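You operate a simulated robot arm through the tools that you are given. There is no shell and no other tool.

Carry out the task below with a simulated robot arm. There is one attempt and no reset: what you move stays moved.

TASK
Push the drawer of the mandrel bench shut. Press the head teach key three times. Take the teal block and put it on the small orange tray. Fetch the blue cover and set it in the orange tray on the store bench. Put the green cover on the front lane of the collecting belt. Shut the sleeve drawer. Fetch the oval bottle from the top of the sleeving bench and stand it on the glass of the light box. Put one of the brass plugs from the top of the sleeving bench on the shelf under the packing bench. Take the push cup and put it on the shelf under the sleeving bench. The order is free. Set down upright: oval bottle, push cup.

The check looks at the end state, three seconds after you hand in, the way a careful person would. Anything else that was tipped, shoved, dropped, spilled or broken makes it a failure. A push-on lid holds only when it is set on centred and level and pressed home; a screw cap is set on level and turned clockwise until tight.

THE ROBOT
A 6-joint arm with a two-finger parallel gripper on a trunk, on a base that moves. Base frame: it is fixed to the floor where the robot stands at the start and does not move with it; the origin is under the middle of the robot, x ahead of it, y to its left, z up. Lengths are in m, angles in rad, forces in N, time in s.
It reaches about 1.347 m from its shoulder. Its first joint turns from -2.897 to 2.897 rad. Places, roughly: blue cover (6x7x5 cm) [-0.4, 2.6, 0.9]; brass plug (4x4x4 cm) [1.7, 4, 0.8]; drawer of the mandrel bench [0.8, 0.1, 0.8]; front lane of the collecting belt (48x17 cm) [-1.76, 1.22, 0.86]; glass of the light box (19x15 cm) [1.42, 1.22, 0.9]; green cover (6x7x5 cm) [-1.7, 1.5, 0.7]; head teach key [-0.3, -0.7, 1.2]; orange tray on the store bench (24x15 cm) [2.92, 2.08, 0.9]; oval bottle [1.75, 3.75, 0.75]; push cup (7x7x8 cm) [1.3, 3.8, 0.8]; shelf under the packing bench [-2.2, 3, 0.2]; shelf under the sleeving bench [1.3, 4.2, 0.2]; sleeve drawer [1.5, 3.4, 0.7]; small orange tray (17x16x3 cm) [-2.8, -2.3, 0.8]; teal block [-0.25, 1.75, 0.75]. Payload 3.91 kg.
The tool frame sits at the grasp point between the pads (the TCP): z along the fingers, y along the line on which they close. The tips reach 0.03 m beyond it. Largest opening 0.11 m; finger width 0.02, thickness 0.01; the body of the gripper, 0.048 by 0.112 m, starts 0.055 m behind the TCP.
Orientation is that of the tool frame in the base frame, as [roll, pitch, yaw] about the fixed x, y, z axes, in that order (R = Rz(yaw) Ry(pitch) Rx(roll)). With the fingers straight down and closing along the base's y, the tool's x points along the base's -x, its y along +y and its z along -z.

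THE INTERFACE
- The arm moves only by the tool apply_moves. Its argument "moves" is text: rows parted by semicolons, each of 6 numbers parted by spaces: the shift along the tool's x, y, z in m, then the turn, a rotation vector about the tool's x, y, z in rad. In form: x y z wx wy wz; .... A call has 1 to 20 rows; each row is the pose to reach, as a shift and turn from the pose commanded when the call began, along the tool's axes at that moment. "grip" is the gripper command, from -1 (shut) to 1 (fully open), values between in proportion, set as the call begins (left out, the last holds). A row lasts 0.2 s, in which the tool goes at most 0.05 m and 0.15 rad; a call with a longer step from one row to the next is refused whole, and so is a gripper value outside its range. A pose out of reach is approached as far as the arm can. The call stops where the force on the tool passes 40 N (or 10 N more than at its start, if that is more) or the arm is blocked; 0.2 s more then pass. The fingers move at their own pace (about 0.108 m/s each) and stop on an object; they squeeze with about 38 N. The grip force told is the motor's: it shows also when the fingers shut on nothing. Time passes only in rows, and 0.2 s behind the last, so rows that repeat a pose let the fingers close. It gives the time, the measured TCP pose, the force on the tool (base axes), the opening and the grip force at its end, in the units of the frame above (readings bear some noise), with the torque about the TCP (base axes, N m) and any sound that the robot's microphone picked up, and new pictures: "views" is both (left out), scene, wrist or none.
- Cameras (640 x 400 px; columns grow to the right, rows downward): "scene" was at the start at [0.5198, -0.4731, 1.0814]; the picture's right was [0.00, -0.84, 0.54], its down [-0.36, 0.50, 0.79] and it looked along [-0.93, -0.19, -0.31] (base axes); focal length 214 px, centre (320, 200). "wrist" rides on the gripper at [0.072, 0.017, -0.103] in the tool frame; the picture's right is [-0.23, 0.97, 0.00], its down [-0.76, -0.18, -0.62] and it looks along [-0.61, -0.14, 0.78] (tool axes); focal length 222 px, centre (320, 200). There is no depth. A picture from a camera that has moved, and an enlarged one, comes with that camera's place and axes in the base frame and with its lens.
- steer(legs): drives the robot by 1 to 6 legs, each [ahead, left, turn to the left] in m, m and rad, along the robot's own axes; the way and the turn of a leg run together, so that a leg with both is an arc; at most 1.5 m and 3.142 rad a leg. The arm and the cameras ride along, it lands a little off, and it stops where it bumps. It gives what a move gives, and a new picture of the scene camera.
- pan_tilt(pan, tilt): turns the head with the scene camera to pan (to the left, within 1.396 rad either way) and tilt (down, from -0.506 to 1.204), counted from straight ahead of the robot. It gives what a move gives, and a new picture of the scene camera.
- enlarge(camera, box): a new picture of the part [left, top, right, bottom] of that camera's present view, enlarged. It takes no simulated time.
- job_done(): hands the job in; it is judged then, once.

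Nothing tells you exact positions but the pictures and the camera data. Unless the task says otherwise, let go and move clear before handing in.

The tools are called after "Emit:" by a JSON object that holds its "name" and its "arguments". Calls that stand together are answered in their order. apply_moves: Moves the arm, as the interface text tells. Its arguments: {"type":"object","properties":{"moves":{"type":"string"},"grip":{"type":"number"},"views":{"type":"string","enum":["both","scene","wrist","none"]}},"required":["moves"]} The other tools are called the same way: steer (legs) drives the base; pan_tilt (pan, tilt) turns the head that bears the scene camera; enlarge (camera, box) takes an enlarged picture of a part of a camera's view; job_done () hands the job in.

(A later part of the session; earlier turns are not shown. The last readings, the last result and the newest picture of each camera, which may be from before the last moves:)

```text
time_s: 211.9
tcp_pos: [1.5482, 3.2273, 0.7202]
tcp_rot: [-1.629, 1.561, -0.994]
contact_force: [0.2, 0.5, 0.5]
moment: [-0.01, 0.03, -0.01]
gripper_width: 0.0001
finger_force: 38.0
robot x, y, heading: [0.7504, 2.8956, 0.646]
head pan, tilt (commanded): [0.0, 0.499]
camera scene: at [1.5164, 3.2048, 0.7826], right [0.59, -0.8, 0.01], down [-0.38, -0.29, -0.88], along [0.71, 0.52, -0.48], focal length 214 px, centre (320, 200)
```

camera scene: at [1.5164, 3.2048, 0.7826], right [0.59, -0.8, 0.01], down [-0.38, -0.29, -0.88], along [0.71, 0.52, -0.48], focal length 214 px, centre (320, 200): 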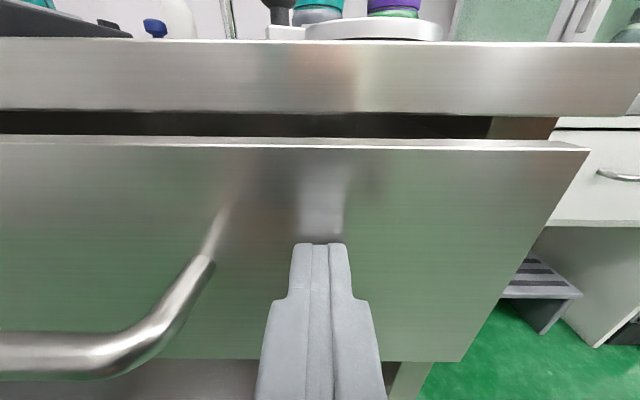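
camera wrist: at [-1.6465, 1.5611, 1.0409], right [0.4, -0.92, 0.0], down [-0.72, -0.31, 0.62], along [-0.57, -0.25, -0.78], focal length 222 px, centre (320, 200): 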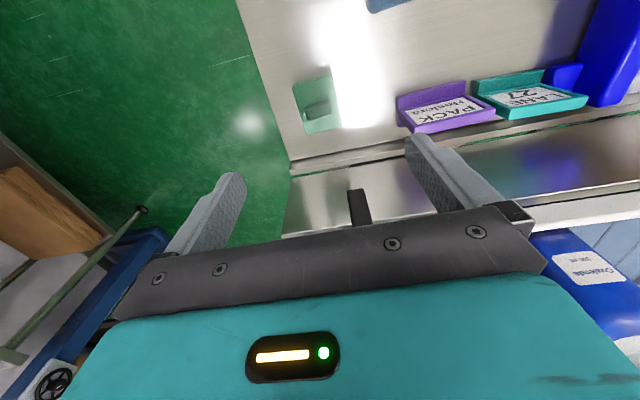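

Still moving freely. I keep pushing until the stop.

Emit:
{"name": "apply_moves", "arguments": {"moves": "0 0 0.015 0 0 0;0 0 0.03 0 0 0;0 0 0.045 0 0 0;0 0 0.06 0 0 0;0 0 0.075 0 0 0;0 0 0.09 0 0 0;0 0 0.105 0 0 0", "grip": -1, "views": "scene"}}

```text
time_s: 212.8
tcp_pos: [1.5839, 3.2532, 0.7194]
tcp_rot: [-1.654, 1.562, -1.018]
contact_force: [-16.4, -7.8, 8.8]
moment: [0.15, -0.28, -0.02]
gripper_width: 0.0
finger_force: 37.3
robot x, y, heading: [0.7491, 2.8984, 0.64]
head pan, tilt (commanded): [0.0, 0.499]
stopped in row 4: the force on the tool passed its limit at 62 N (the readings are from after the stop); the commanded pose is now the measured one
camera scene: at [1.5509, 3.2304, 0.7822], right [0.59, -0.8, 0.01], down [-0.38, -0.29, -0.88], along [0.71, 0.52, -0.48], focal length 214 px, centre (320, 200)
```

scene: 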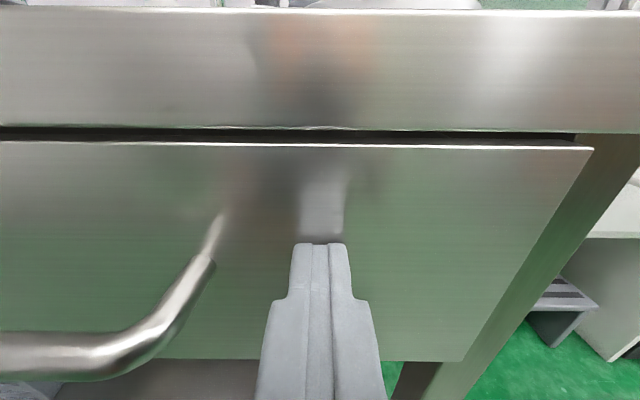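

The drawer hit its stop and is shut. Backing off and rising to survey the bench top.

Emit:
{"name": "apply_moves", "arguments": {"moves": "0 0 -0.04 0 0 0;0 0 -0.08 0 0 0;0 0 -0.12 0 0 0;0 0 -0.16 0 0 0;0 0 -0.2 0 0 0;-0.03 0 -0.23 0 0 0;-0.075 0 -0.25 0 0 0;-0.12 0 -0.26 0 0 0;-0.165 0 -0.27 0 0 0;-0.21 0 -0.28 0 0 0;-0.255 0 -0.29 0 0 0;-0.3 0 -0.3 0 0 0;-0.345 0 -0.3 0 0 0;-0.39 0 -0.3 0 0 0;-0.435 0 -0.3 0 0 0;-0.48 0 -0.3 0 0 0;-0.525 0 -0.3 0 0 0;-0.57 0 -0.3 0 0 0", "grip": 0, "views": "none"}}

Emit:
{"name": "pan_tilt", "arguments": {"pan": 0.3, "tilt": 0.6}}

Emit:
{"name": "enlarge", "arguments": {"camera": "scene", "box": [200, 60, 440, 210]}}

```text
time_s: 216.6
tcp_pos: [1.3409, 3.0807, 1.2884]
tcp_rot: [-1.951, 1.56, -1.316]
contact_force: [0.3, -0.3, 0.3]
moment: [0.0, 0.04, 0.0]
gripper_width: 0.0552
finger_force: 0.1
robot x, y, heading: [0.7499, 2.9011, 0.641]
head pan, tilt (commanded): [0.0, 0.499]
```

```text
time_s: 217.4
tcp_pos: [1.3394, 3.0794, 1.2881]
tcp_rot: [-1.864, 1.563, -1.231]
contact_force: [0.5, 0.6, -0.9]
moment: [-0.01, 0.06, 0.0]
gripper_width: 0.0552
finger_force: 0.1
robot x, y, heading: [0.7503, 2.8958, 0.642]
head pan, tilt (commanded): [0.3, 0.6]
camera scene: at [1.2879, 3.075, 1.342], right [0.8, -0.59, 0.01], down [-0.33, -0.46, -0.82], along [0.49, 0.66, -0.57], focal length 214 px, centre (320, 200)
```

scene: 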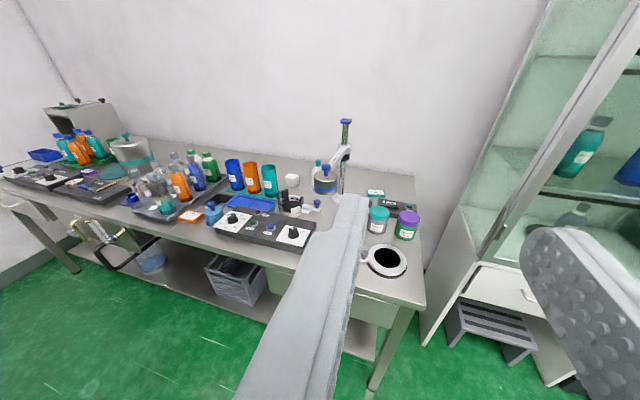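

```text
2.67 times, centred on (320, 135) of scene
camera zoom: at [1.2879, 3.075, 1.342], right [0.8, -0.59, 0.01], down [-0.33, -0.46, -0.82], along [0.49, 0.66, -0.57], focal length 572 px, centre (320, 373)
```

zoom: 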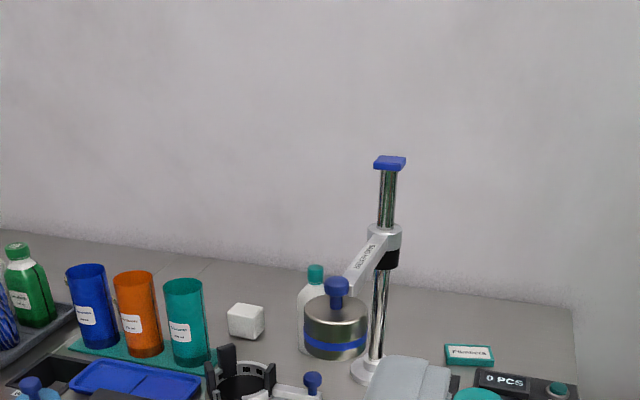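

I see the sleeves, fixtures, and the white oval bottle with a teal cap behind the press stand. I'll drive closer to the bench to reach and to see the top better.

Emit:
{"name": "steer", "arguments": {"legs": [[0.44, 0.254, 0]]}}

Emit:
{"name": "pan_tilt", "arguments": {"pan": 0.0, "tilt": 0.8}}

Emit:
{"name": "pan_tilt", "arguments": {"pan": 0.8, "tilt": 0.8}}

Emit:
{"name": "pan_tilt", "arguments": {"pan": -0.6, "tilt": 0.8}}

```text
time_s: 220.4
tcp_pos: [1.5411, 3.5476, 1.2899]
tcp_rot: [-1.859, 1.562, -1.221]
contact_force: [0.0, -1.2, 0.3]
moment: [0.03, 0.0, 0.01]
gripper_width: 0.0549
finger_force: 0.1
robot x, y, heading: [0.9487, 3.3627, 0.646]
head pan, tilt (commanded): [0.3, 0.6]
camera scene: at [1.4884, 3.5424, 1.3423], right [0.81, -0.59, 0.01], down [-0.33, -0.46, -0.82], along [0.49, 0.66, -0.57], focal length 214 px, centre (320, 200)
```

scene: 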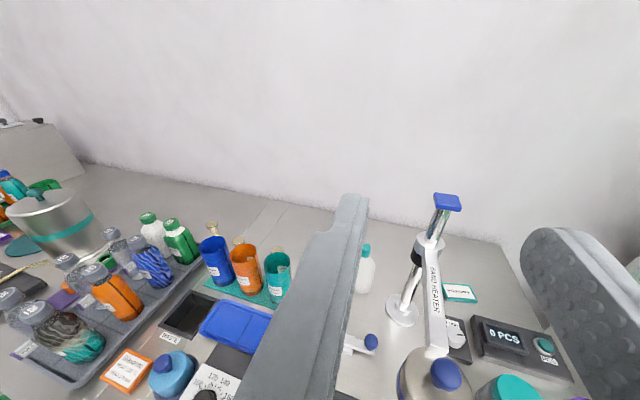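

```text
time_s: 221.2
tcp_pos: [1.5402, 3.5467, 1.2885]
tcp_rot: [-1.86, 1.564, -1.221]
contact_force: [0.6, 0.0, 0.7]
moment: [-0.02, 0.04, -0.04]
gripper_width: 0.0549
finger_force: 0.0
robot x, y, heading: [0.9527, 3.3667, 0.642]
head pan, tilt (commanded): [0.0, 0.799]
camera scene: at [1.501, 3.5191, 1.3257], right [0.6, -0.8, 0.01], down [-0.57, -0.43, -0.7], along [0.56, 0.41, -0.72], focal length 214 px, centre (320, 200)
```

scene: 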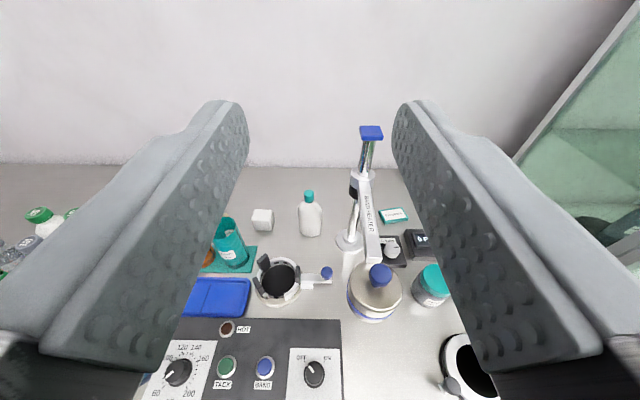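

```text
time_s: 222.3
tcp_pos: [1.5412, 3.549, 1.2898]
tcp_rot: [-1.86, 1.563, -1.22]
contact_force: [0.0, 0.4, -0.8]
moment: [-0.01, -0.01, -0.02]
gripper_width: 0.0552
finger_force: 0.1
robot x, y, heading: [0.9491, 3.3627, 0.645]
head pan, tilt (commanded): [0.799, 0.799]
camera scene: at [1.447, 3.5509, 1.3252], right [0.99, -0.13, 0.0], down [-0.09, -0.72, -0.69], along [0.1, 0.69, -0.72], focal length 214 px, centre (320, 200)
```

scene: 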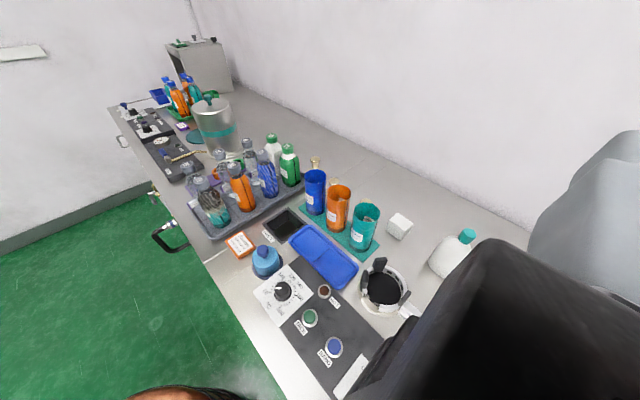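

```text
time_s: 223.8
tcp_pos: [1.5414, 3.5485, 1.2884]
tcp_rot: [-1.861, 1.561, -1.221]
contact_force: [0.6, 0.1, 0.2]
moment: [0.02, 0.01, 0.0]
gripper_width: 0.0551
finger_force: 0.1
robot x, y, heading: [0.9492, 3.3617, 0.641]
head pan, tilt (commanded): [-0.6, 0.799]
camera scene: at [1.5169, 3.4741, 1.3261], right [0.04, -1.0, 0.01], down [-0.71, -0.03, -0.7], along [0.7, 0.02, -0.71], focal length 214 px, centre (320, 200)
```

scene: 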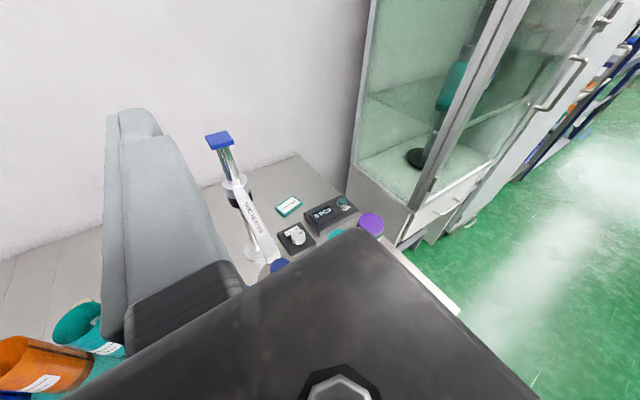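

The oval bottle stands free at the back, the push cup seems to be the light-blue one near the front edge at about (1.34, 3.83), and brass items show behind the sleeves. I'll zoom in on these.

Emit:
{"name": "pan_tilt", "arguments": {"pan": 0.7, "tilt": 0.8}}

Emit:
{"name": "enlarge", "arguments": {"camera": "scene", "box": [190, 120, 350, 220]}}

Emit:
{"name": "enlarge", "arguments": {"camera": "scene", "box": [170, 200, 330, 300]}}

```text
time_s: 225.3
tcp_pos: [1.5404, 3.5465, 1.2888]
tcp_rot: [-1.86, 1.562, -1.222]
contact_force: [-0.5, 0.0, 0.1]
moment: [-0.03, -0.01, -0.04]
gripper_width: 0.055
finger_force: 0.1
robot x, y, heading: [0.952, 3.3638, 0.639]
head pan, tilt (commanded): [0.7, 0.799]
camera scene: at [1.4549, 3.5495, 1.3252], right [0.97, -0.23, 0.0], down [-0.16, -0.7, -0.69], along [0.16, 0.67, -0.72], focal length 214 px, centre (320, 200)
```

scene: 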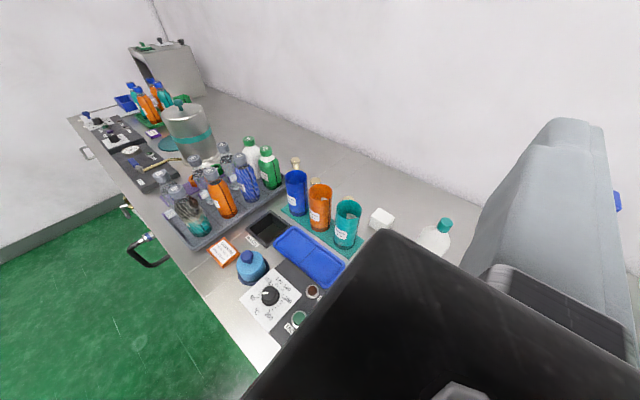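

```text
4.00 times, centred on (270, 170) of scene
camera zoom: at [1.4549, 3.5495, 1.3252], right [0.97, -0.23, 0.0], down [-0.16, -0.7, -0.69], along [0.16, 0.67, -0.72], focal length 858 px, centre (520, 320)
```

zoom: 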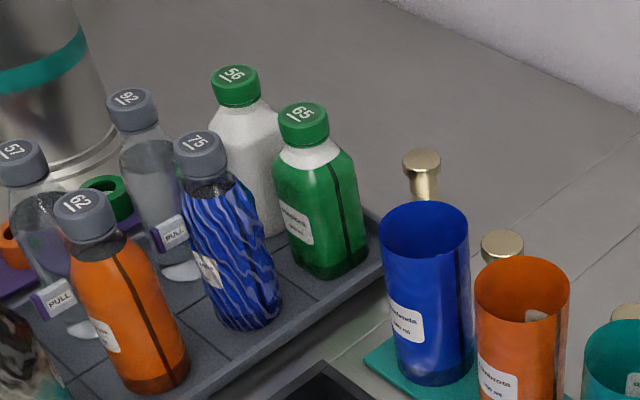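

```text
4.00 times, centred on (250, 250) of scene
camera zoom: at [1.4549, 3.5495, 1.3252], right [0.97, -0.23, 0.0], down [-0.16, -0.7, -0.69], along [0.16, 0.67, -0.72], focal length 858 px, centre (600, 0)
```

zoom: 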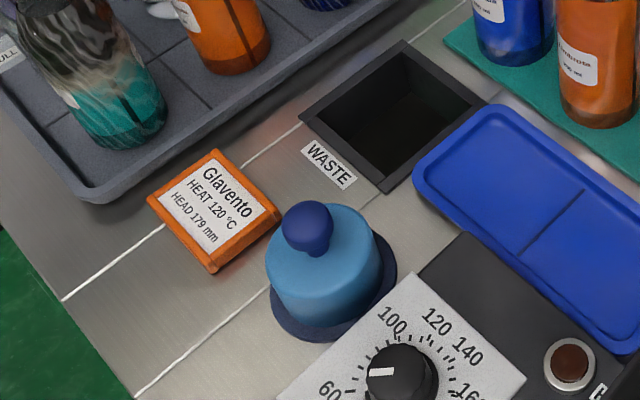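

The brass plugs are mushroom-shaped pieces standing behind the three sleeves; the push cup is the light-blue domed cup with a dark-blue knob near the front edge, at about (1.345, 3.832). I'll bring the hand to a pre-grasp in front of it, pitched 40° down, with a limited opening to stay clear of the orange card and the dial panel.

Emit:
{"name": "apply_moves", "arguments": {"moves": "0.0278 0.0289 -0.0093 0 0.0583 0;0.0556 0.0578 -0.0185 0 0.1167 0;0.0835 0.0867 -0.0278 0 0.175 0;0.1113 0.1156 -0.037 0 0.2333 0;0.1391 0.1445 -0.0463 0 0.2917 0;0.1669 0.1734 -0.0556 0 0.35 0;0.1947 0.2022 -0.0648 0 0.4083 0;0.2225 0.2311 -0.0741 0 0.4667 0;0.2504 0.26 -0.0833 0 0.525 0;0.2782 0.2889 -0.0926 0 0.5833 0;0.306 0.3178 -0.1018 0 0.6417 0;0.3338 0.3467 -0.1111 0 0.7 0", "grip": 0.55, "views": "none"}}

Emit:
{"name": "pan_tilt", "arguments": {"pan": 0.0, "tilt": 0.3}}

```text
time_s: 227.9
tcp_pos: [1.2461, 3.7563, 0.9514]
tcp_rot: [-3.127, 0.868, -2.492]
contact_force: [0.3, 0.2, 0.8]
moment: [-0.01, 0.01, 0.01]
gripper_width: 0.0851
finger_force: 0.0
robot x, y, heading: [0.9483, 3.362, 0.645]
head pan, tilt (commanded): [0.7, 0.799]
```

```text
time_s: 229.0
tcp_pos: [1.2461, 3.7572, 0.9523]
tcp_rot: [-3.13, 0.869, -2.493]
contact_force: [-0.9, 0.4, -0.8]
moment: [0.01, -0.01, 0.02]
gripper_width: 0.0852
finger_force: 0.0
robot x, y, heading: [0.9528, 3.3686, 0.64]
head pan, tilt (commanded): [0.0, 0.3]
camera scene: at [1.2659, 3.7735, 1.0374], right [0.6, -0.8, 0.01], down [-0.67, -0.51, -0.54], along [0.44, 0.32, -0.84], focal length 214 px, centre (320, 200)
```

scene: 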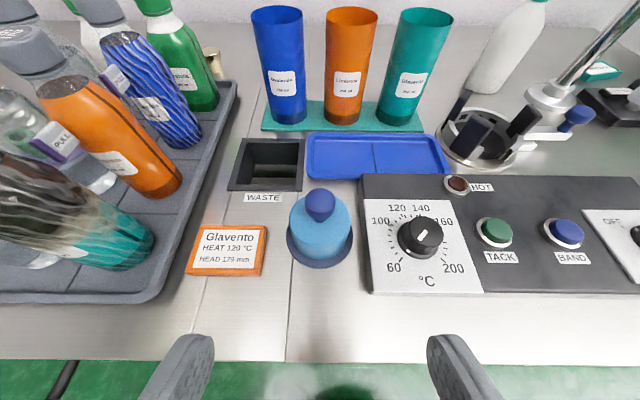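

Perfect view: the cup is centred between the orange card and the dial panel. I'll narrow the opening slightly and advance along the finger direction onto the cup.

Emit:
{"name": "apply_moves", "arguments": {"moves": "0 0 0.035 0 0 0;0 0 0.07 0 0 0;0 0 0.1 0 0 0;0 0 0.125 0 0 0;0 0 0.14 0 0 0", "grip": 0.38, "views": "scene"}}

```text
time_s: 230.2
tcp_pos: [1.3328, 3.819, 0.8617]
tcp_rot: [-3.129, 0.87, -2.494]
contact_force: [0.5, -0.2, 0.5]
moment: [-0.02, 0.02, -0.04]
gripper_width: 0.0759
finger_force: 0.1
robot x, y, heading: [0.9508, 3.3622, 0.643]
head pan, tilt (commanded): [0.0, 0.3]
camera scene: at [1.3519, 3.8359, 0.9466], right [0.6, -0.8, 0.01], down [-0.67, -0.51, -0.54], along [0.44, 0.32, -0.84], focal length 214 px, centre (320, 200)
```

scene: 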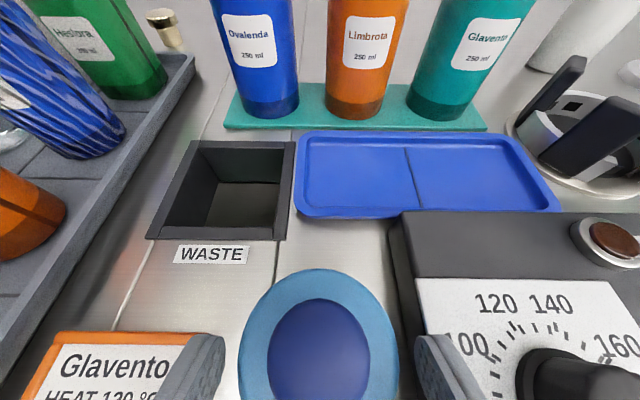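

Fingers straddle the cup with no contact. Closing gently.

Emit:
{"name": "pan_tilt", "arguments": {"pan": 0.0, "tilt": 0.75}}

Emit:
{"name": "apply_moves", "arguments": {"moves": "0 0 0 0 0 0;0 0 0 0 0 0;0 0 0 0 0 0", "grip": -1, "views": "scene"}}

```text
time_s: 231.1
tcp_pos: [1.3323, 3.8213, 0.8609]
tcp_rot: [-3.128, 0.867, -2.492]
contact_force: [-0.5, -0.7, 0.2]
moment: [-0.01, 0.02, -0.02]
gripper_width: 0.076
finger_force: 0.1
robot x, y, heading: [0.9497, 3.3669, 0.646]
head pan, tilt (commanded): [0.0, 0.75]
camera scene: at [1.3247, 3.8155, 0.9227], right [0.6, -0.8, 0.01], down [-0.8, -0.59, -0.12], along [0.1, 0.06, -0.99], focal length 214 px, centre (320, 200)
```

scene: 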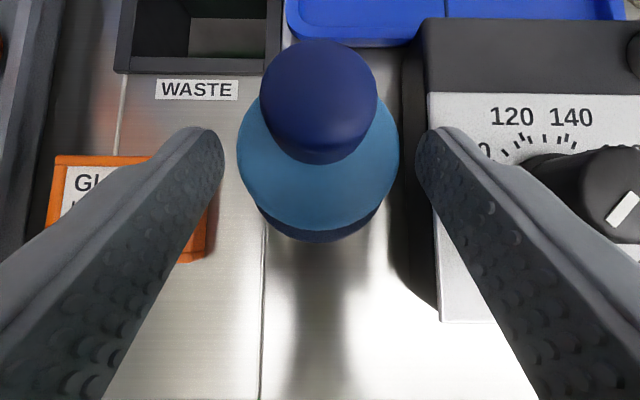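

```text
time_s: 231.9
tcp_pos: [1.3317, 3.8198, 0.8612]
tcp_rot: [-3.128, 0.87, -2.493]
contact_force: [-0.9, 1.5, 3.4]
moment: [0.03, -0.12, 0.07]
gripper_width: 0.063
finger_force: 38.5
robot x, y, heading: [0.9516, 3.3641, 0.645]
head pan, tilt (commanded): [0.0, 0.75]
camera scene: at [1.3246, 3.8155, 0.9228], right [0.6, -0.8, 0.01], down [-0.8, -0.59, -0.12], along [0.1, 0.06, -0.99], focal length 214 px, centre (320, 200)
```

scene: 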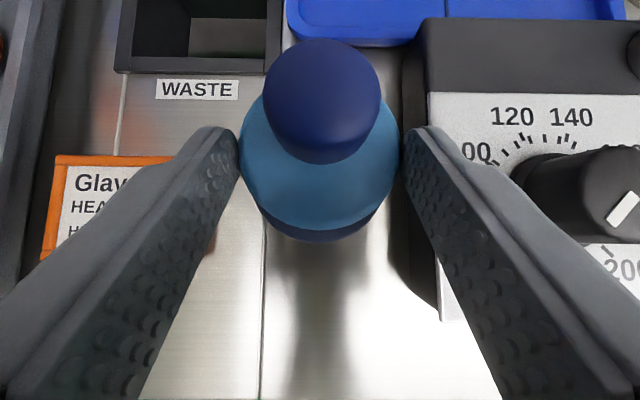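

The cup is held (6.3 cm). I'll lift it straight up, then pull it back over the front edge.

Emit:
{"name": "apply_moves", "arguments": {"moves": "-0.0229 0 -0.0194 0 0 0;-0.0458 0 -0.0388 0 0 0;-0.0687 0 -0.0581 0 0 0;-0.0916 0 -0.0775 0 0 0;-0.0632 0 -0.1111 0 0 0;-0.0348 0 -0.1447 0 0 0;-0.0064 0 -0.1783 0 0 0;0.022 0 -0.2119 0 0 0;0.0505 0 -0.2455 0 0 0", "grip": -1, "views": "scene"}}

Emit:
{"name": "steer", "arguments": {"legs": [[-0.38, 0, 0]]}}

```text
time_s: 233.9
tcp_pos: [1.155, 3.6884, 0.9818]
tcp_rot: [-3.126, 0.867, -2.493]
contact_force: [-0.1, 0.2, -0.7]
moment: [-0.01, 0.03, -0.03]
gripper_width: 0.0626
finger_force: 38.1
robot x, y, heading: [0.9507, 3.3634, 0.646]
head pan, tilt (commanded): [0.0, 0.75]
camera scene: at [1.1474, 3.6848, 1.043], right [0.6, -0.8, 0.01], down [-0.8, -0.59, -0.12], along [0.1, 0.06, -0.99], focal length 214 px, centre (320, 200)
```

scene: 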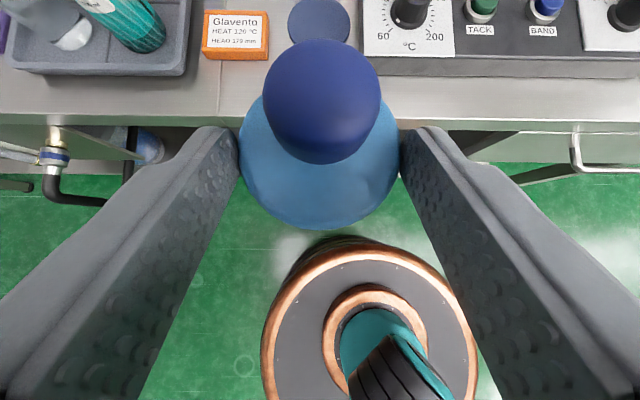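

```text
time_s: 236.3
tcp_pos: [0.8493, 3.4604, 0.982]
tcp_rot: [-3.128, 0.868, -2.491]
contact_force: [0.5, 0.4, -0.3]
moment: [0.05, 0.0, 0.0]
gripper_width: 0.063
finger_force: 37.7
robot x, y, heading: [0.6443, 3.1335, 0.648]
head pan, tilt (commanded): [0.0, 0.75]
camera scene: at [0.8424, 3.4564, 1.0434], right [0.6, -0.8, 0.01], down [-0.79, -0.6, -0.12], along [0.1, 0.06, -0.99], focal length 214 px, centre (320, 200)
```

scene: 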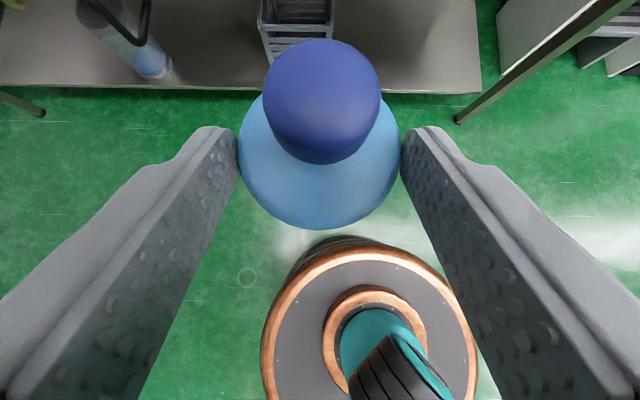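

The cup came away cleanly (a dark blue pad stays on the bench as part of it). The shelf is free to the right of the crate. I'll lower the hand in front of the bench to shelf-entry height.

Emit:
{"name": "apply_moves", "arguments": {"moves": "0.0195 -0.0185 0.0371 0 0 0;0.039 -0.037 0.0741 0 0 0;0.0584 -0.0555 0.1112 0 0 0;0.0779 -0.074 0.1482 0 0 0;0.0974 -0.0925 0.1853 0 0 0;0.1169 -0.111 0.2223 0 0 0;0.1364 -0.1295 0.2594 0 0 0;0.1558 -0.1481 0.2964 0 0 0;0.1753 -0.1666 0.3335 0 0 0;0.1948 -0.1851 0.3705 0 0 0;0.2143 -0.2036 0.4076 0 0 0;0.2338 -0.2221 0.4446 0 0 0;0.2532 -0.2406 0.4817 0 0 0;0.2727 -0.2591 0.5187 0 0 0;0.2922 -0.2776 0.5558 0 0 0", "grip": -1, "views": "none"}}

Emit:
{"name": "pan_tilt", "arguments": {"pan": 0.0, "tilt": 0.0}}

```text
time_s: 239.5
tcp_pos: [1.1387, 3.511, 0.417]
tcp_rot: [-2.98, 0.845, -2.484]
contact_force: [0.0, -0.3, -1.6]
moment: [0.02, 0.03, -0.01]
gripper_width: 0.0628
finger_force: 38.4
out of reach, approached as far as the arm can: row 3, 4, 5, 6, 7, 8, 9, 10, 11, 12, 13, 14, 15
robot x, y, heading: [0.6483, 3.1317, 0.647]
head pan, tilt (commanded): [0.0, 0.75]
```

```text
time_s: 240.6
tcp_pos: [1.1389, 3.5111, 0.4178]
tcp_rot: [-2.982, 0.845, -2.484]
contact_force: [-1.1, 0.4, -1.8]
moment: [-0.05, 0.02, 0.01]
gripper_width: 0.0628
finger_force: 37.5
robot x, y, heading: [0.6463, 3.137, 0.646]
head pan, tilt (commanded): [0.0, 0.0]
camera scene: at [1.1686, 3.5431, 0.5247], right [0.51, -0.85, 0.11], down [-0.53, -0.41, -0.75], along [0.68, 0.32, -0.66], focal length 214 px, centre (320, 200)
```

scene: 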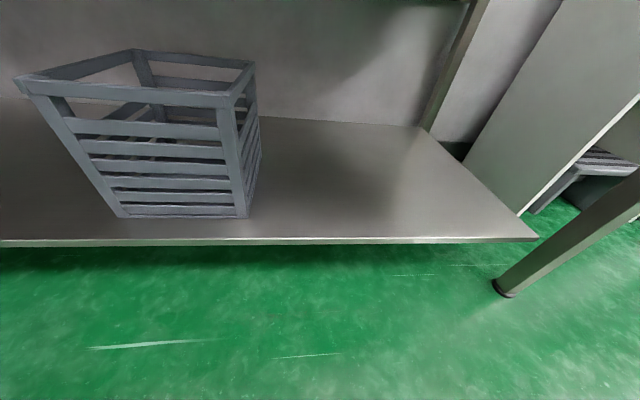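

The arm couldn't quite follow this close-in path and ended slightly tilted. The camera now shows the shelf clearly. I'll straighten the hand while extending a bit forward, where it should reach better.

Emit:
{"name": "apply_moves", "arguments": {"moves": "-0.0129 0 0.0153 -0.037 -0.006 0;-0.0258 0 0.0305 -0.074 -0.012 0;-0.0387 0 0.0458 -0.111 -0.018 0;-0.0516 0 0.0611 -0.148 -0.023 0", "grip": -1, "views": "scene"}}

```text
time_s: 241.6
tcp_pos: [1.1653, 3.5792, 0.4252]
tcp_rot: [-3.029, 0.853, -2.473]
contact_force: [-0.8, -0.6, -1.9]
moment: [0.01, 0.03, 0.0]
gripper_width: 0.063
finger_force: 38.1
out of reach, approached as far as the arm can: row 1, 2, 3, 4
robot x, y, heading: [0.6438, 3.1385, 0.649]
head pan, tilt (commanded): [0.0, 0.0]
camera scene: at [1.1954, 3.609, 0.5329], right [0.55, -0.83, 0.07], down [-0.52, -0.41, -0.75], along [0.66, 0.37, -0.65], focal length 214 px, centre (320, 200)
```

scene: 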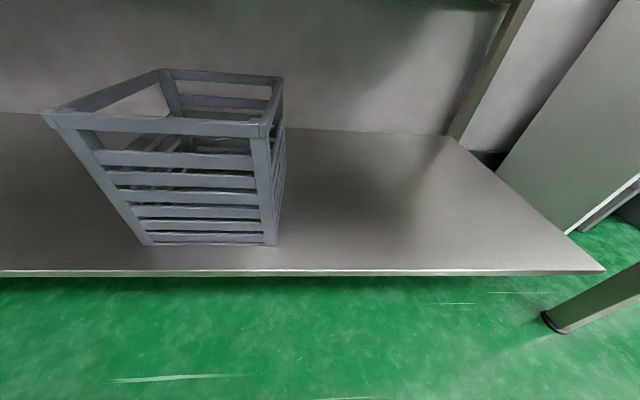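

The arm needs more distance at this height. I'll back the base off, then extend the arm straight and level the cup, and use the base to carry it in under the bench.

Emit:
{"name": "steer", "arguments": {"legs": [[-0.42, 0, 0]]}}

Emit:
{"name": "apply_moves", "arguments": {"moves": "-0.025 0 0.03 -0.02 0 0;-0.05 0 0.06 -0.045 -0.005 0;-0.075 0 0.09 -0.07 -0.01 0;-0.1 0 0.12 -0.1 -0.015 0;-0.125 0 0.15 -0.1 -0.015 0;-0.15 0 0.18 -0.1 -0.015 0;-0.175 0 0.21 -0.1 -0.015 0;-0.2 0 0.24 -0.1 -0.015 0", "grip": -1, "views": "scene"}}

```text
time_s: 244.2
tcp_pos: [0.8289, 3.3263, 0.4243]
tcp_rot: [-3.027, 0.852, -2.468]
contact_force: [-0.1, -1.2, -0.6]
moment: [-0.03, 0.07, -0.02]
gripper_width: 0.0629
finger_force: 37.8
robot x, y, heading: [0.3107, 2.8833, 0.656]
head pan, tilt (commanded): [0.0, 0.0]
camera scene: at [0.8586, 3.3574, 0.5329], right [0.55, -0.83, 0.07], down [-0.51, -0.41, -0.75], along [0.66, 0.38, -0.65], focal length 214 px, centre (320, 200)
```

scene: 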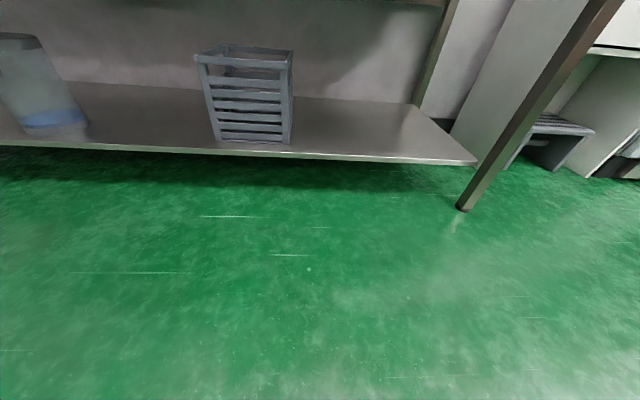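

```text
time_s: 246.0
tcp_pos: [1.0559, 3.532, 0.4172]
tcp_rot: [3.088, 0.868, -2.598]
contact_force: [0.7, 0.0, -1.6]
moment: [-0.04, 0.0, 0.01]
gripper_width: 0.0627
finger_force: 38.2
out of reach, approached as far as the arm can: row 1, 2, 3, 4, 5, 6, 7, 8
robot x, y, heading: [0.3114, 2.8797, 0.654]
head pan, tilt (commanded): [0.0, 0.0]
camera scene: at [1.0922, 3.5528, 0.5256], right [0.55, -0.83, -0.03], down [-0.55, -0.33, -0.76], along [0.62, 0.44, -0.65], focal length 214 px, centre (320, 200)
```

scene: 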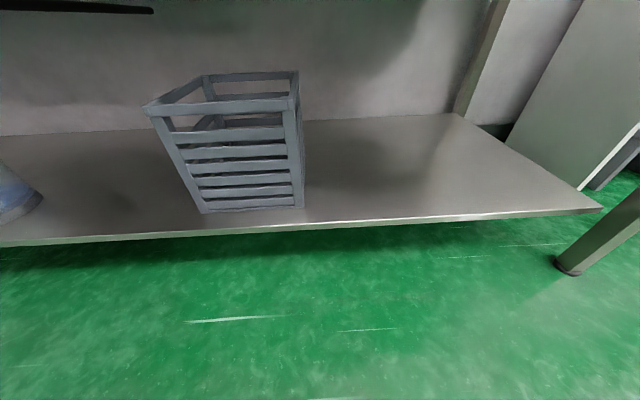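

Still at some joint limit. I'll raise the hand at this distance to let the arm unwind, and re-align it there.

Emit:
{"name": "apply_moves", "arguments": {"moves": "-0.0321 0 -0.0271 -0.003 0 -0.007;-0.0641 0 -0.0542 -0.006 0 -0.014;-0.0962 0 -0.0814 -0.009 0 -0.021;-0.1283 0 -0.1085 -0.012 0 -0.028;-0.1604 0 -0.1356 -0.015 0 -0.035;-0.1924 0 -0.1627 -0.018 0 -0.042;-0.2245 0 -0.1898 -0.021 0 -0.049;-0.2566 0 -0.217 -0.024 0 -0.056;-0.2886 0 -0.2441 -0.027 0 -0.063;-0.3207 0 -0.2712 -0.03 0 -0.07", "grip": -1, "views": "scene"}}

```text
time_s: 248.2
tcp_pos: [1.0636, 3.5222, 0.8361]
tcp_rot: [-3.141, 0.869, -2.488]
contact_force: [0.8, 0.1, -1.0]
moment: [0.01, -0.02, -0.01]
gripper_width: 0.0628
finger_force: 37.9
robot x, y, heading: [0.3113, 2.8795, 0.65]
head pan, tilt (commanded): [0.0, 0.0]
camera scene: at [1.0955, 3.5476, 0.9443], right [0.61, -0.79, 0.0], down [-0.51, -0.39, -0.76], along [0.61, 0.46, -0.65], focal length 214 px, centre (320, 200)
```

scene: 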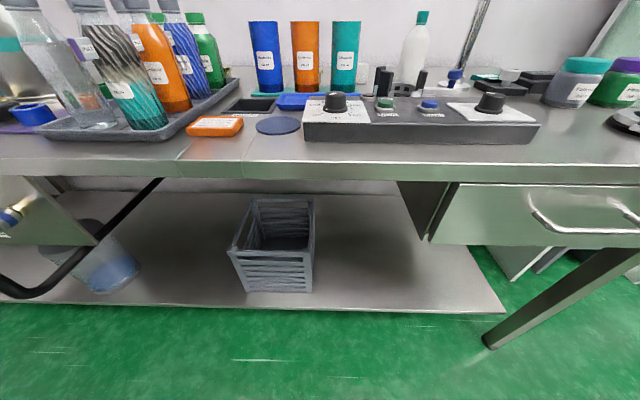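

The pose is clean again. Now I'll try descending straight down at this distance.

Emit:
{"name": "apply_moves", "arguments": {"moves": "0.0305 0 0.0258 0 0 0;0.0611 0 0.0517 0 0 0;0.0916 0 0.0775 0 0 0;0.1222 0 0.1033 0 0 0;0.1527 0 0.1291 0 0 0;0.1833 0 0.155 0 0 0;0.2138 0 0.1808 0 0 0;0.2444 0 0.2066 0 0 0", "grip": -1, "views": "none"}}

```text
time_s: 250.0
tcp_pos: [1.062, 3.5239, 0.518]
tcp_rot: [-3.132, 0.868, -2.488]
contact_force: [0.2, 0.7, -0.5]
moment: [0.01, -0.01, 0.04]
gripper_width: 0.0628
finger_force: 37.4
out of reach, approached as far as the arm can: row 8
robot x, y, heading: [0.3122, 2.885, 0.655]
head pan, tilt (commanded): [0.0, 0.0]
```

Limit reached at about z = 0.52 with this 40° pitch. I'll test, in free space, whether a steeper hand can get lower from here.

Emit:
{"name": "apply_moves", "arguments": {"moves": "0 0 0 0 0.11 0;0.0191 0 0.0161 0 0.22 0;0.0382 0 0.0323 0 0.33 0;0.0764 0 0.0646 0 0.44 0;0.1145 0 0.0969 0 0.44 0;0.1527 0 0.1291 0 0.44 0;0.1833 0 0.155 0 0.44 0", "grip": -1, "views": "scene"}}

```text
time_s: 251.6
tcp_pos: [1.0626, 3.5256, 0.2765]
tcp_rot: [3.141, 0.433, -2.49]
contact_force: [0.4, 0.7, -0.5]
moment: [-0.03, 0.08, 0.02]
gripper_width: 0.0629
finger_force: 38.1
out of reach, approached as far as the arm can: row 2, 3
robot x, y, heading: [0.3089, 2.8842, 0.649]
head pan, tilt (commanded): [0.0, 0.0]
camera scene: at [1.1287, 3.5759, 0.3591], right [0.61, -0.8, 0.0], down [-0.72, -0.55, -0.42], along [0.33, 0.25, -0.91], focal length 214 px, centre (320, 200)
```

scene: 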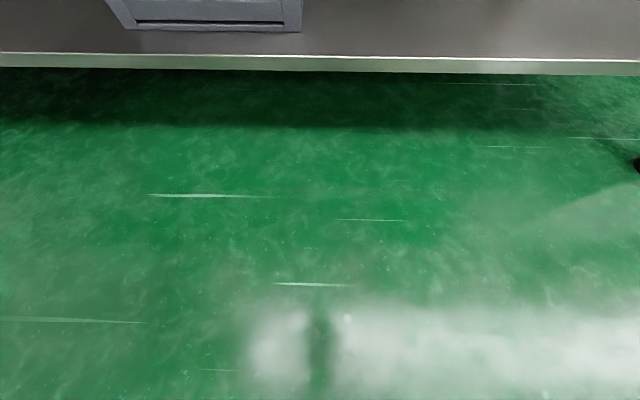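

A steeper hand (65° down) reaches shelf height fine. So I'll set the cup back on its pad, regrasp it with that steeper angle, and then place it. First raise and return to the 40° pose.

Emit:
{"name": "apply_moves", "arguments": {"moves": "-0.0196 0 -0.0424 0 0 0;-0.0392 0 -0.0847 0 0 0;-0.0587 0 -0.1271 0 0 0;-0.0783 0 -0.1695 0 0 0;-0.0979 0 -0.2118 0 0 0;-0.1175 0 -0.2542 0 0 0;-0.1371 0 -0.2966 0 -0.06 0;-0.1566 0 -0.3389 0 -0.12 0;-0.1762 0 -0.3813 0 -0.18 0;-0.1958 0 -0.4237 0 -0.24 0;-0.2154 0 -0.466 0 -0.3 0;-0.235 0 -0.5084 0 -0.36 0;-0.2545 0 -0.5508 0 -0.437 0;-0.2741 0 -0.5931 0 -0.437 0;-0.2937 0 -0.6355 0 -0.437 0", "grip": -1, "views": "none"}}

Emit:
{"name": "steer", "arguments": {"legs": [[0.3, 0.06, 0]]}}

Emit:
{"name": "pan_tilt", "arguments": {"pan": 0.0, "tilt": 0.4}}

```text
time_s: 254.8
tcp_pos: [1.0669, 3.5259, 0.9766]
tcp_rot: [3.141, 0.866, -2.491]
contact_force: [-0.7, -0.2, -0.7]
moment: [-0.01, 0.02, 0.0]
gripper_width: 0.0627
finger_force: 38.0
robot x, y, heading: [0.3135, 2.884, 0.653]
head pan, tilt (commanded): [0.0, 0.0]
```

```text
time_s: 256.8
tcp_pos: [1.2646, 3.7542, 0.9768]
tcp_rot: [-3.141, 0.866, -2.489]
contact_force: [-0.4, -0.3, -1.6]
moment: [-0.03, 0.04, 0.04]
gripper_width: 0.0626
finger_force: 38.2
robot x, y, heading: [0.5107, 3.1077, 0.652]
head pan, tilt (commanded): [0.0, 0.0]
camera scene: at [1.2969, 3.7789, 1.0859], right [0.61, -0.79, 0.0], down [-0.51, -0.39, -0.76], along [0.61, 0.46, -0.65], focal length 214 px, centre (320, 200)
```

scene: 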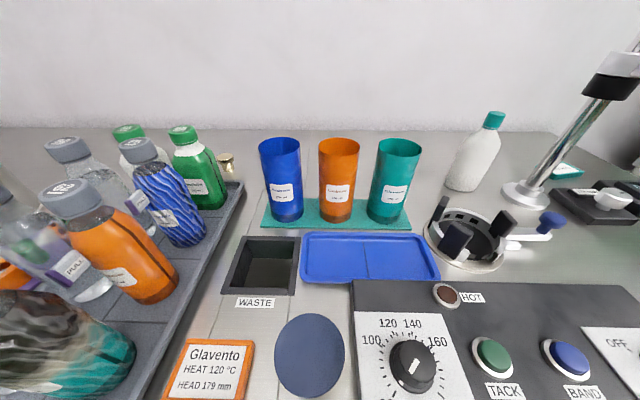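

```text
time_s: 257.7
tcp_pos: [1.2651, 3.7537, 0.9775]
tcp_rot: [-3.141, 0.867, -2.489]
contact_force: [-0.7, 0.5, -0.7]
moment: [-0.02, -0.01, 0.0]
gripper_width: 0.0628
finger_force: 37.9
robot x, y, heading: [0.513, 3.11, 0.653]
head pan, tilt (commanded): [0.0, 0.4]
camera scene: at [1.2795, 3.7656, 1.056], right [0.61, -0.79, 0.0], down [-0.71, -0.54, -0.45], along [0.36, 0.27, -0.89], focal length 214 px, centre (320, 200)
```

scene: 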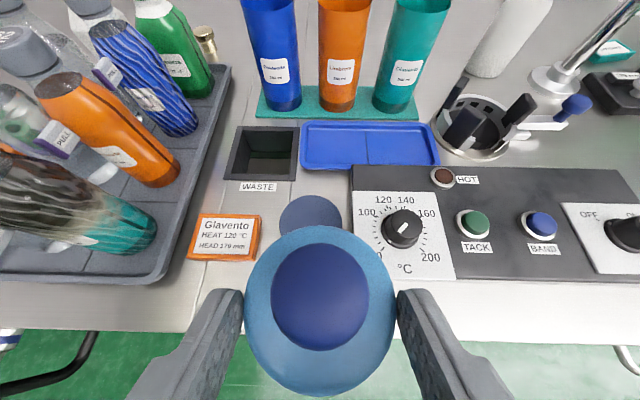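

The pad is visible; I'll carry the cup back over it and lower.

Emit:
{"name": "apply_moves", "arguments": {"moves": "-0.0301 0.006 0.0355 0 0 0;-0.0602 0.0121 0.0709 0 0 0;-0.0373 0.0121 0.0903 0 0 0;-0.0144 0.0121 0.1097 0 0 0;0.0085 0.0121 0.1291 0 0 0;0.0199 0.0121 0.1388 0 0 0", "grip": -1, "views": "scene"}}

Emit:
{"name": "apply_moves", "arguments": {"moves": "0.0023 0 0.0019 0 0 0;0.0046 0 0.0039 0 0 0;0.0069 0 0.0058 0 0 0;0.0092 0 0.0078 0 0 0;0.0115 0 0.0097 0 0 0", "grip": -1, "views": "scene"}}

```text
time_s: 259.1
tcp_pos: [1.3305, 3.8189, 0.8725]
tcp_rot: [3.141, 0.868, -2.49]
contact_force: [-0.3, -0.4, -0.9]
moment: [-0.02, 0.03, -0.01]
gripper_width: 0.0626
finger_force: 37.8
robot x, y, heading: [0.5119, 3.1091, 0.651]
head pan, tilt (commanded): [0.0, 0.4]
camera scene: at [1.3462, 3.8313, 0.9507], right [0.61, -0.79, 0.0], down [-0.71, -0.54, -0.45], along [0.36, 0.27, -0.89], focal length 214 px, centre (320, 200)
```

scene: 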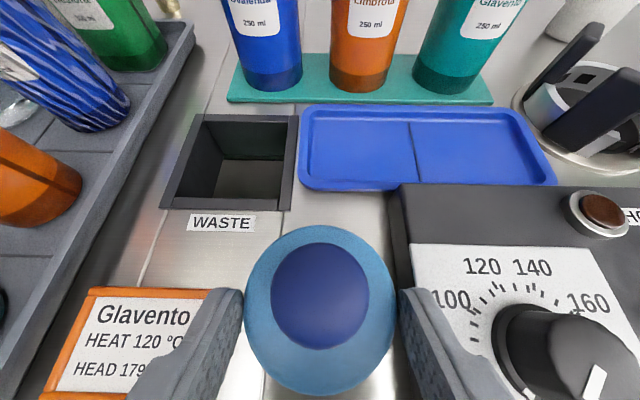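

```text
time_s: 260.3
tcp_pos: [1.331, 3.8196, 0.8617]
tcp_rot: [3.141, 0.873, -2.488]
contact_force: [6.4, 5.5, 26.2]
moment: [0.12, -0.37, 0.11]
gripper_width: 0.0629
finger_force: 38.2
robot x, y, heading: [0.5096, 3.1087, 0.656]
head pan, tilt (commanded): [0.0, 0.4]
camera scene: at [1.3454, 3.8313, 0.9406], right [0.61, -0.79, 0.0], down [-0.71, -0.54, -0.46], along [0.36, 0.28, -0.89], focal length 214 px, centre (320, 200)
```

scene: 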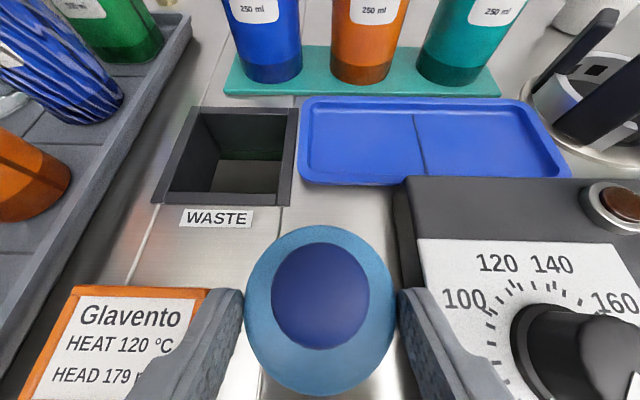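

The cup stands on its pad again. Open slightly, pivot the hand to the steeper angle around the cup, and regrip.

Emit:
{"name": "apply_moves", "arguments": {"moves": "0 0 0 0 0 0;0 0 0 0 0 0;0 0 0 0 0 0", "grip": 0.38, "views": "none"}}

Emit:
{"name": "apply_moves", "arguments": {"moves": "-0.0015 0 -0.001 0 0.145 0;-0.003 0 0 0 0.29 0;-0.004 0 0.0023 0 0.43 0", "grip": 0.38, "views": "scene"}}

```text
time_s: 261.1
tcp_pos: [1.3305, 3.8195, 0.8566]
tcp_rot: [3.141, 0.866, -2.49]
contact_force: [0.4, 0.1, -0.4]
moment: [-0.01, 0.02, 0.0]
gripper_width: 0.0759
finger_force: 0.1
robot x, y, heading: [0.5065, 3.1074, 0.655]
head pan, tilt (commanded): [0.0, 0.4]
```

```text
time_s: 261.9
tcp_pos: [1.3356, 3.8227, 0.8598]
tcp_rot: [3.142, 0.439, -2.49]
contact_force: [0.6, 0.7, 0.5]
moment: [0.01, -0.01, -0.04]
gripper_width: 0.0758
finger_force: 0.1
robot x, y, heading: [0.516, 3.1088, 0.655]
head pan, tilt (commanded): [0.0, 0.4]
camera scene: at [1.3744, 3.8531, 0.9232], right [0.61, -0.79, 0.0], down [-0.79, -0.61, -0.04], along [0.03, 0.02, -1.0], focal length 214 px, centre (320, 200)
```

scene: 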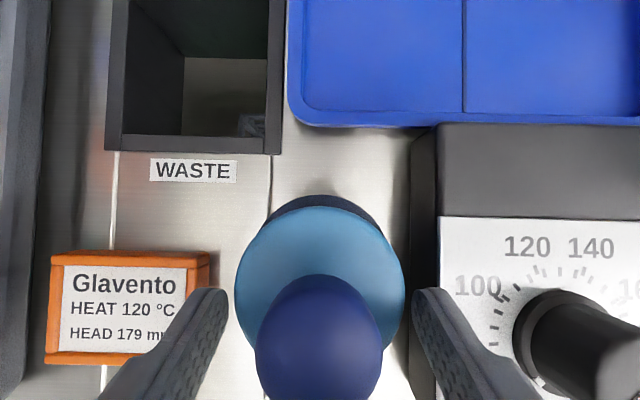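

Hand pivoted, cup still upright between the fingers. Closing and lifting.

Emit:
{"name": "apply_moves", "arguments": {"moves": "0 0 0 0 0 0;0 0 0 0 0 0;0 0 0 0 0 0", "grip": -1, "views": "none"}}

Emit:
{"name": "apply_moves", "arguments": {"moves": "-0.0127 0 -0.0272 0 0 0;-0.0255 0 -0.0543 0 0 0;-0.0382 0 -0.0815 0 0 0;-0.0509 0 -0.1087 0 0 0;-0.0637 0 -0.1358 0 0 0", "grip": -1, "views": "scene"}}

```text
time_s: 262.7
tcp_pos: [1.3339, 3.8221, 0.8592]
tcp_rot: [-3.14, 0.437, -2.489]
contact_force: [-1.7, -1.7, 3.8]
moment: [-0.12, 0.16, 0.02]
gripper_width: 0.0626
finger_force: 38.5
robot x, y, heading: [0.5125, 3.1095, 0.652]
head pan, tilt (commanded): [0.0, 0.4]
```

```text
time_s: 263.9
tcp_pos: [1.3349, 3.8229, 1.0099]
tcp_rot: [3.14, 0.434, -2.488]
contact_force: [-0.5, 0.2, -0.6]
moment: [-0.04, 0.0, 0.01]
gripper_width: 0.0622
finger_force: 37.7
robot x, y, heading: [0.5124, 3.1063, 0.656]
head pan, tilt (commanded): [0.0, 0.4]
camera scene: at [1.3745, 3.8537, 1.0731], right [0.61, -0.79, 0.0], down [-0.79, -0.61, -0.04], along [0.03, 0.02, -1.0], focal length 214 px, centre (320, 200)
```

scene: 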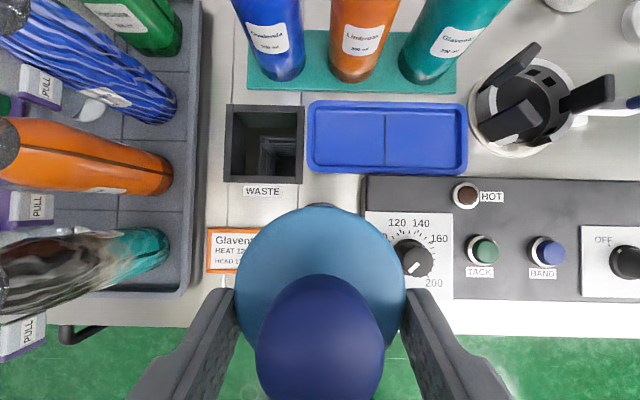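

Held and clear. Backing the base out and to the right, then lowering in front of the shelf.

Emit:
{"name": "steer", "arguments": {"legs": [[-0.3, -0.2, 0]]}}

Emit:
{"name": "apply_moves", "arguments": {"moves": "0.045 0 -0.021 0 0 0;0.0907 0 -0.0424 0 0 0;0.1119 0 0.0029 0 0 0;0.1331 0 0.0482 0 0 0;0.1543 0 0.0935 0 0 0;0.1755 0 0.1388 0 0 0;0.1967 0 0.1841 0 0 0;0.2179 0 0.2294 0 0 0;0.2391 0 0.2747 0 0 0;0.2603 0 0.32 0 0 0;0.2815 0 0.3653 0 0 0;0.3027 0 0.4106 0 0 0;0.3239 0 0.4559 0 0 0;0.3451 0 0.5012 0 0 0;0.3663 0 0.5465 0 0 0;0.3769 0 0.5692 0 0 0", "grip": -1, "views": "scene"}}

```text
time_s: 266.2
tcp_pos: [1.221, 3.4781, 1.0098]
tcp_rot: [-3.142, 0.437, -2.492]
contact_force: [1.1, 0.3, -0.9]
moment: [-0.01, -0.02, 0.01]
gripper_width: 0.0624
finger_force: 37.5
robot x, y, heading: [0.3934, 2.7696, 0.649]
head pan, tilt (commanded): [0.0, 0.4]
camera scene: at [1.2597, 3.5091, 1.073], right [0.6, -0.8, 0.0], down [-0.8, -0.6, -0.04], along [0.03, 0.02, -1.0], focal length 214 px, centre (320, 200)
```

scene: 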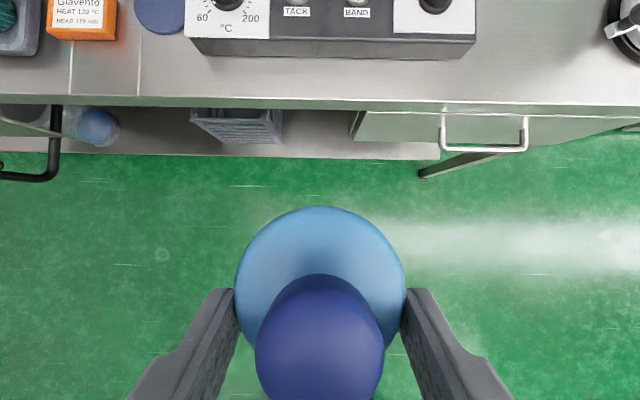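

```text
refused: row 2 steps farther than a row can; nothing moved
```

A row was a hair too long; resending with smaller steps.

Emit:
{"name": "apply_moves", "arguments": {"moves": "0.0302 0 -0.0142 0 0 0;0.0604 0 -0.0283 0 0 0;0.0905 0 -0.0425 0 0 0;0.1098 0 -0.0013 0 0 0;0.1291 0 0.0399 0 0 0;0.1484 0 0.0811 0 0 0;0.1678 0 0.1223 0 0 0;0.1871 0 0.1635 0 0 0;0.2064 0 0.2047 0 0 0;0.2257 0 0.2459 0 0 0;0.245 0 0.2871 0 0 0;0.2643 0 0.3282 0 0 0;0.2836 0 0.3694 0 0 0;0.303 0 0.4106 0 0 0;0.3223 0 0.4518 0 0 0;0.3416 0 0.493 0 0 0;0.3609 0 0.5342 0 0 0;0.3802 0 0.5754 0 0 0", "grip": -1, "views": "scene"}}

```text
time_s: 270.0
tcp_pos: [1.1386, 3.417, 0.3271]
tcp_rot: [3.142, 0.439, -2.492]
contact_force: [0.5, -0.7, 0.7]
moment: [-0.02, 0.06, 0.01]
gripper_width: 0.0619
finger_force: 38.5
robot x, y, heading: [0.3973, 2.7626, 0.645]
head pan, tilt (commanded): [0.0, 0.4]
camera scene: at [1.1796, 3.448, 0.3913], right [0.6, -0.8, 0.0], down [-0.8, -0.6, -0.04], along [0.03, 0.02, -1.0], focal length 214 px, centre (320, 200)
```

scene: 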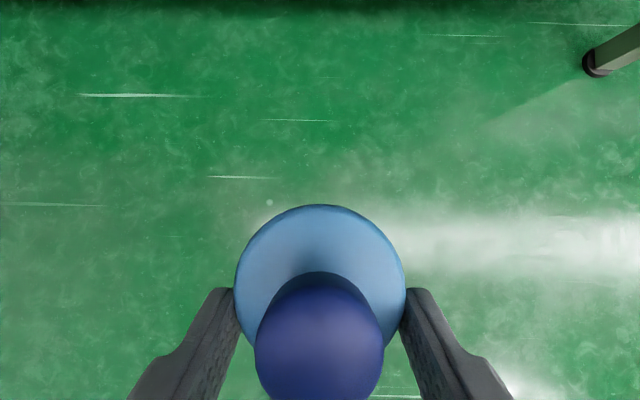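

At shelf-entry height with the cup upright. Checking the view ahead before driving in.

Emit:
{"name": "pan_tilt", "arguments": {"pan": 0.0, "tilt": -0.5}}

```text
time_s: 271.2
tcp_pos: [1.139, 3.418, 0.3265]
tcp_rot: [3.139, 0.436, -2.492]
contact_force: [0.3, -0.2, -1.0]
moment: [-0.03, -0.01, 0.01]
gripper_width: 0.0623
finger_force: 38.1
robot x, y, heading: [0.3953, 2.7655, 0.653]
head pan, tilt (commanded): [0.0, -0.499]
camera scene: at [1.2264, 3.4835, 0.4467], right [0.6, -0.8, 0.0], down [-0.47, -0.36, -0.8], along [0.64, 0.49, -0.59], focal length 214 px, centre (320, 200)
```

scene: 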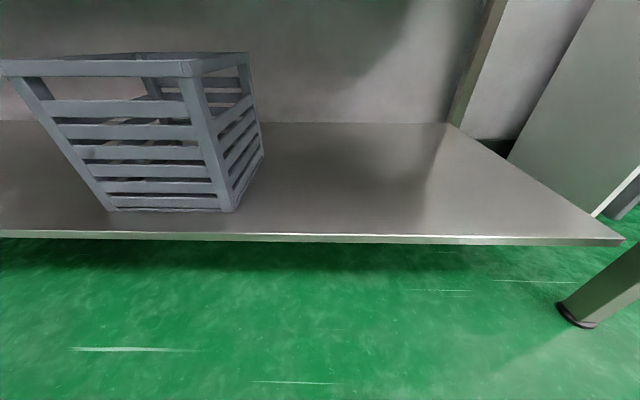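

Shelf edge is ~0.35 m ahead, crate well to the left. Driving forward to bring the cup over the shelf.

Emit:
{"name": "steer", "arguments": {"legs": [[0.39, -0.04, 0]]}}

Emit:
{"name": "pan_tilt", "arguments": {"pan": 0.0, "tilt": 0.1}}

```text
time_s: 273.7
tcp_pos: [1.4738, 3.6212, 0.3269]
tcp_rot: [3.141, 0.436, -2.493]
contact_force: [0.4, -0.1, -0.9]
moment: [-0.04, -0.01, 0.01]
gripper_width: 0.0622
finger_force: 38.2
robot x, y, heading: [0.7294, 2.9745, 0.652]
head pan, tilt (commanded): [0.0, -0.499]
camera scene: at [1.5602, 3.6884, 0.4465], right [0.61, -0.8, 0.0], down [-0.47, -0.36, -0.81], along [0.64, 0.49, -0.59], focal length 214 px, centre (320, 200)
```

scene: 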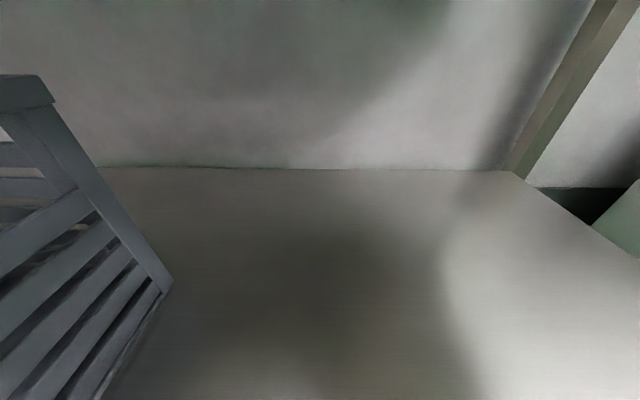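

```text
time_s: 274.7
tcp_pos: [1.4741, 3.6226, 0.3266]
tcp_rot: [3.141, 0.437, -2.493]
contact_force: [-0.3, -0.5, -1.8]
moment: [-0.04, 0.03, 0.0]
gripper_width: 0.0618
finger_force: 38.4
robot x, y, heading: [0.7282, 2.9752, 0.655]
head pan, tilt (commanded): [0.0, 0.099]
camera scene: at [1.5332, 3.6679, 0.4031], right [0.61, -0.8, 0.0], down [-0.75, -0.57, -0.33], along [0.26, 0.2, -0.94], focal length 214 px, centre (320, 200)
```

scene: 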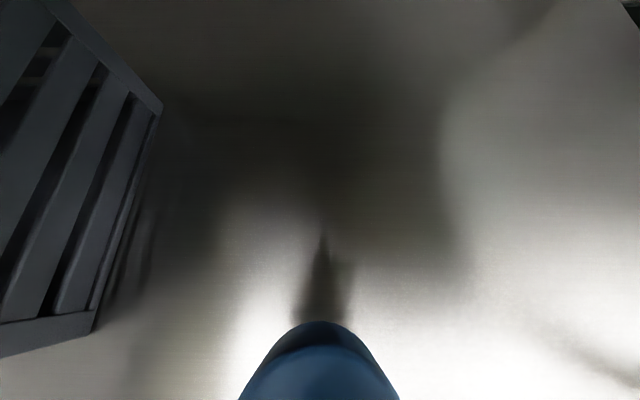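

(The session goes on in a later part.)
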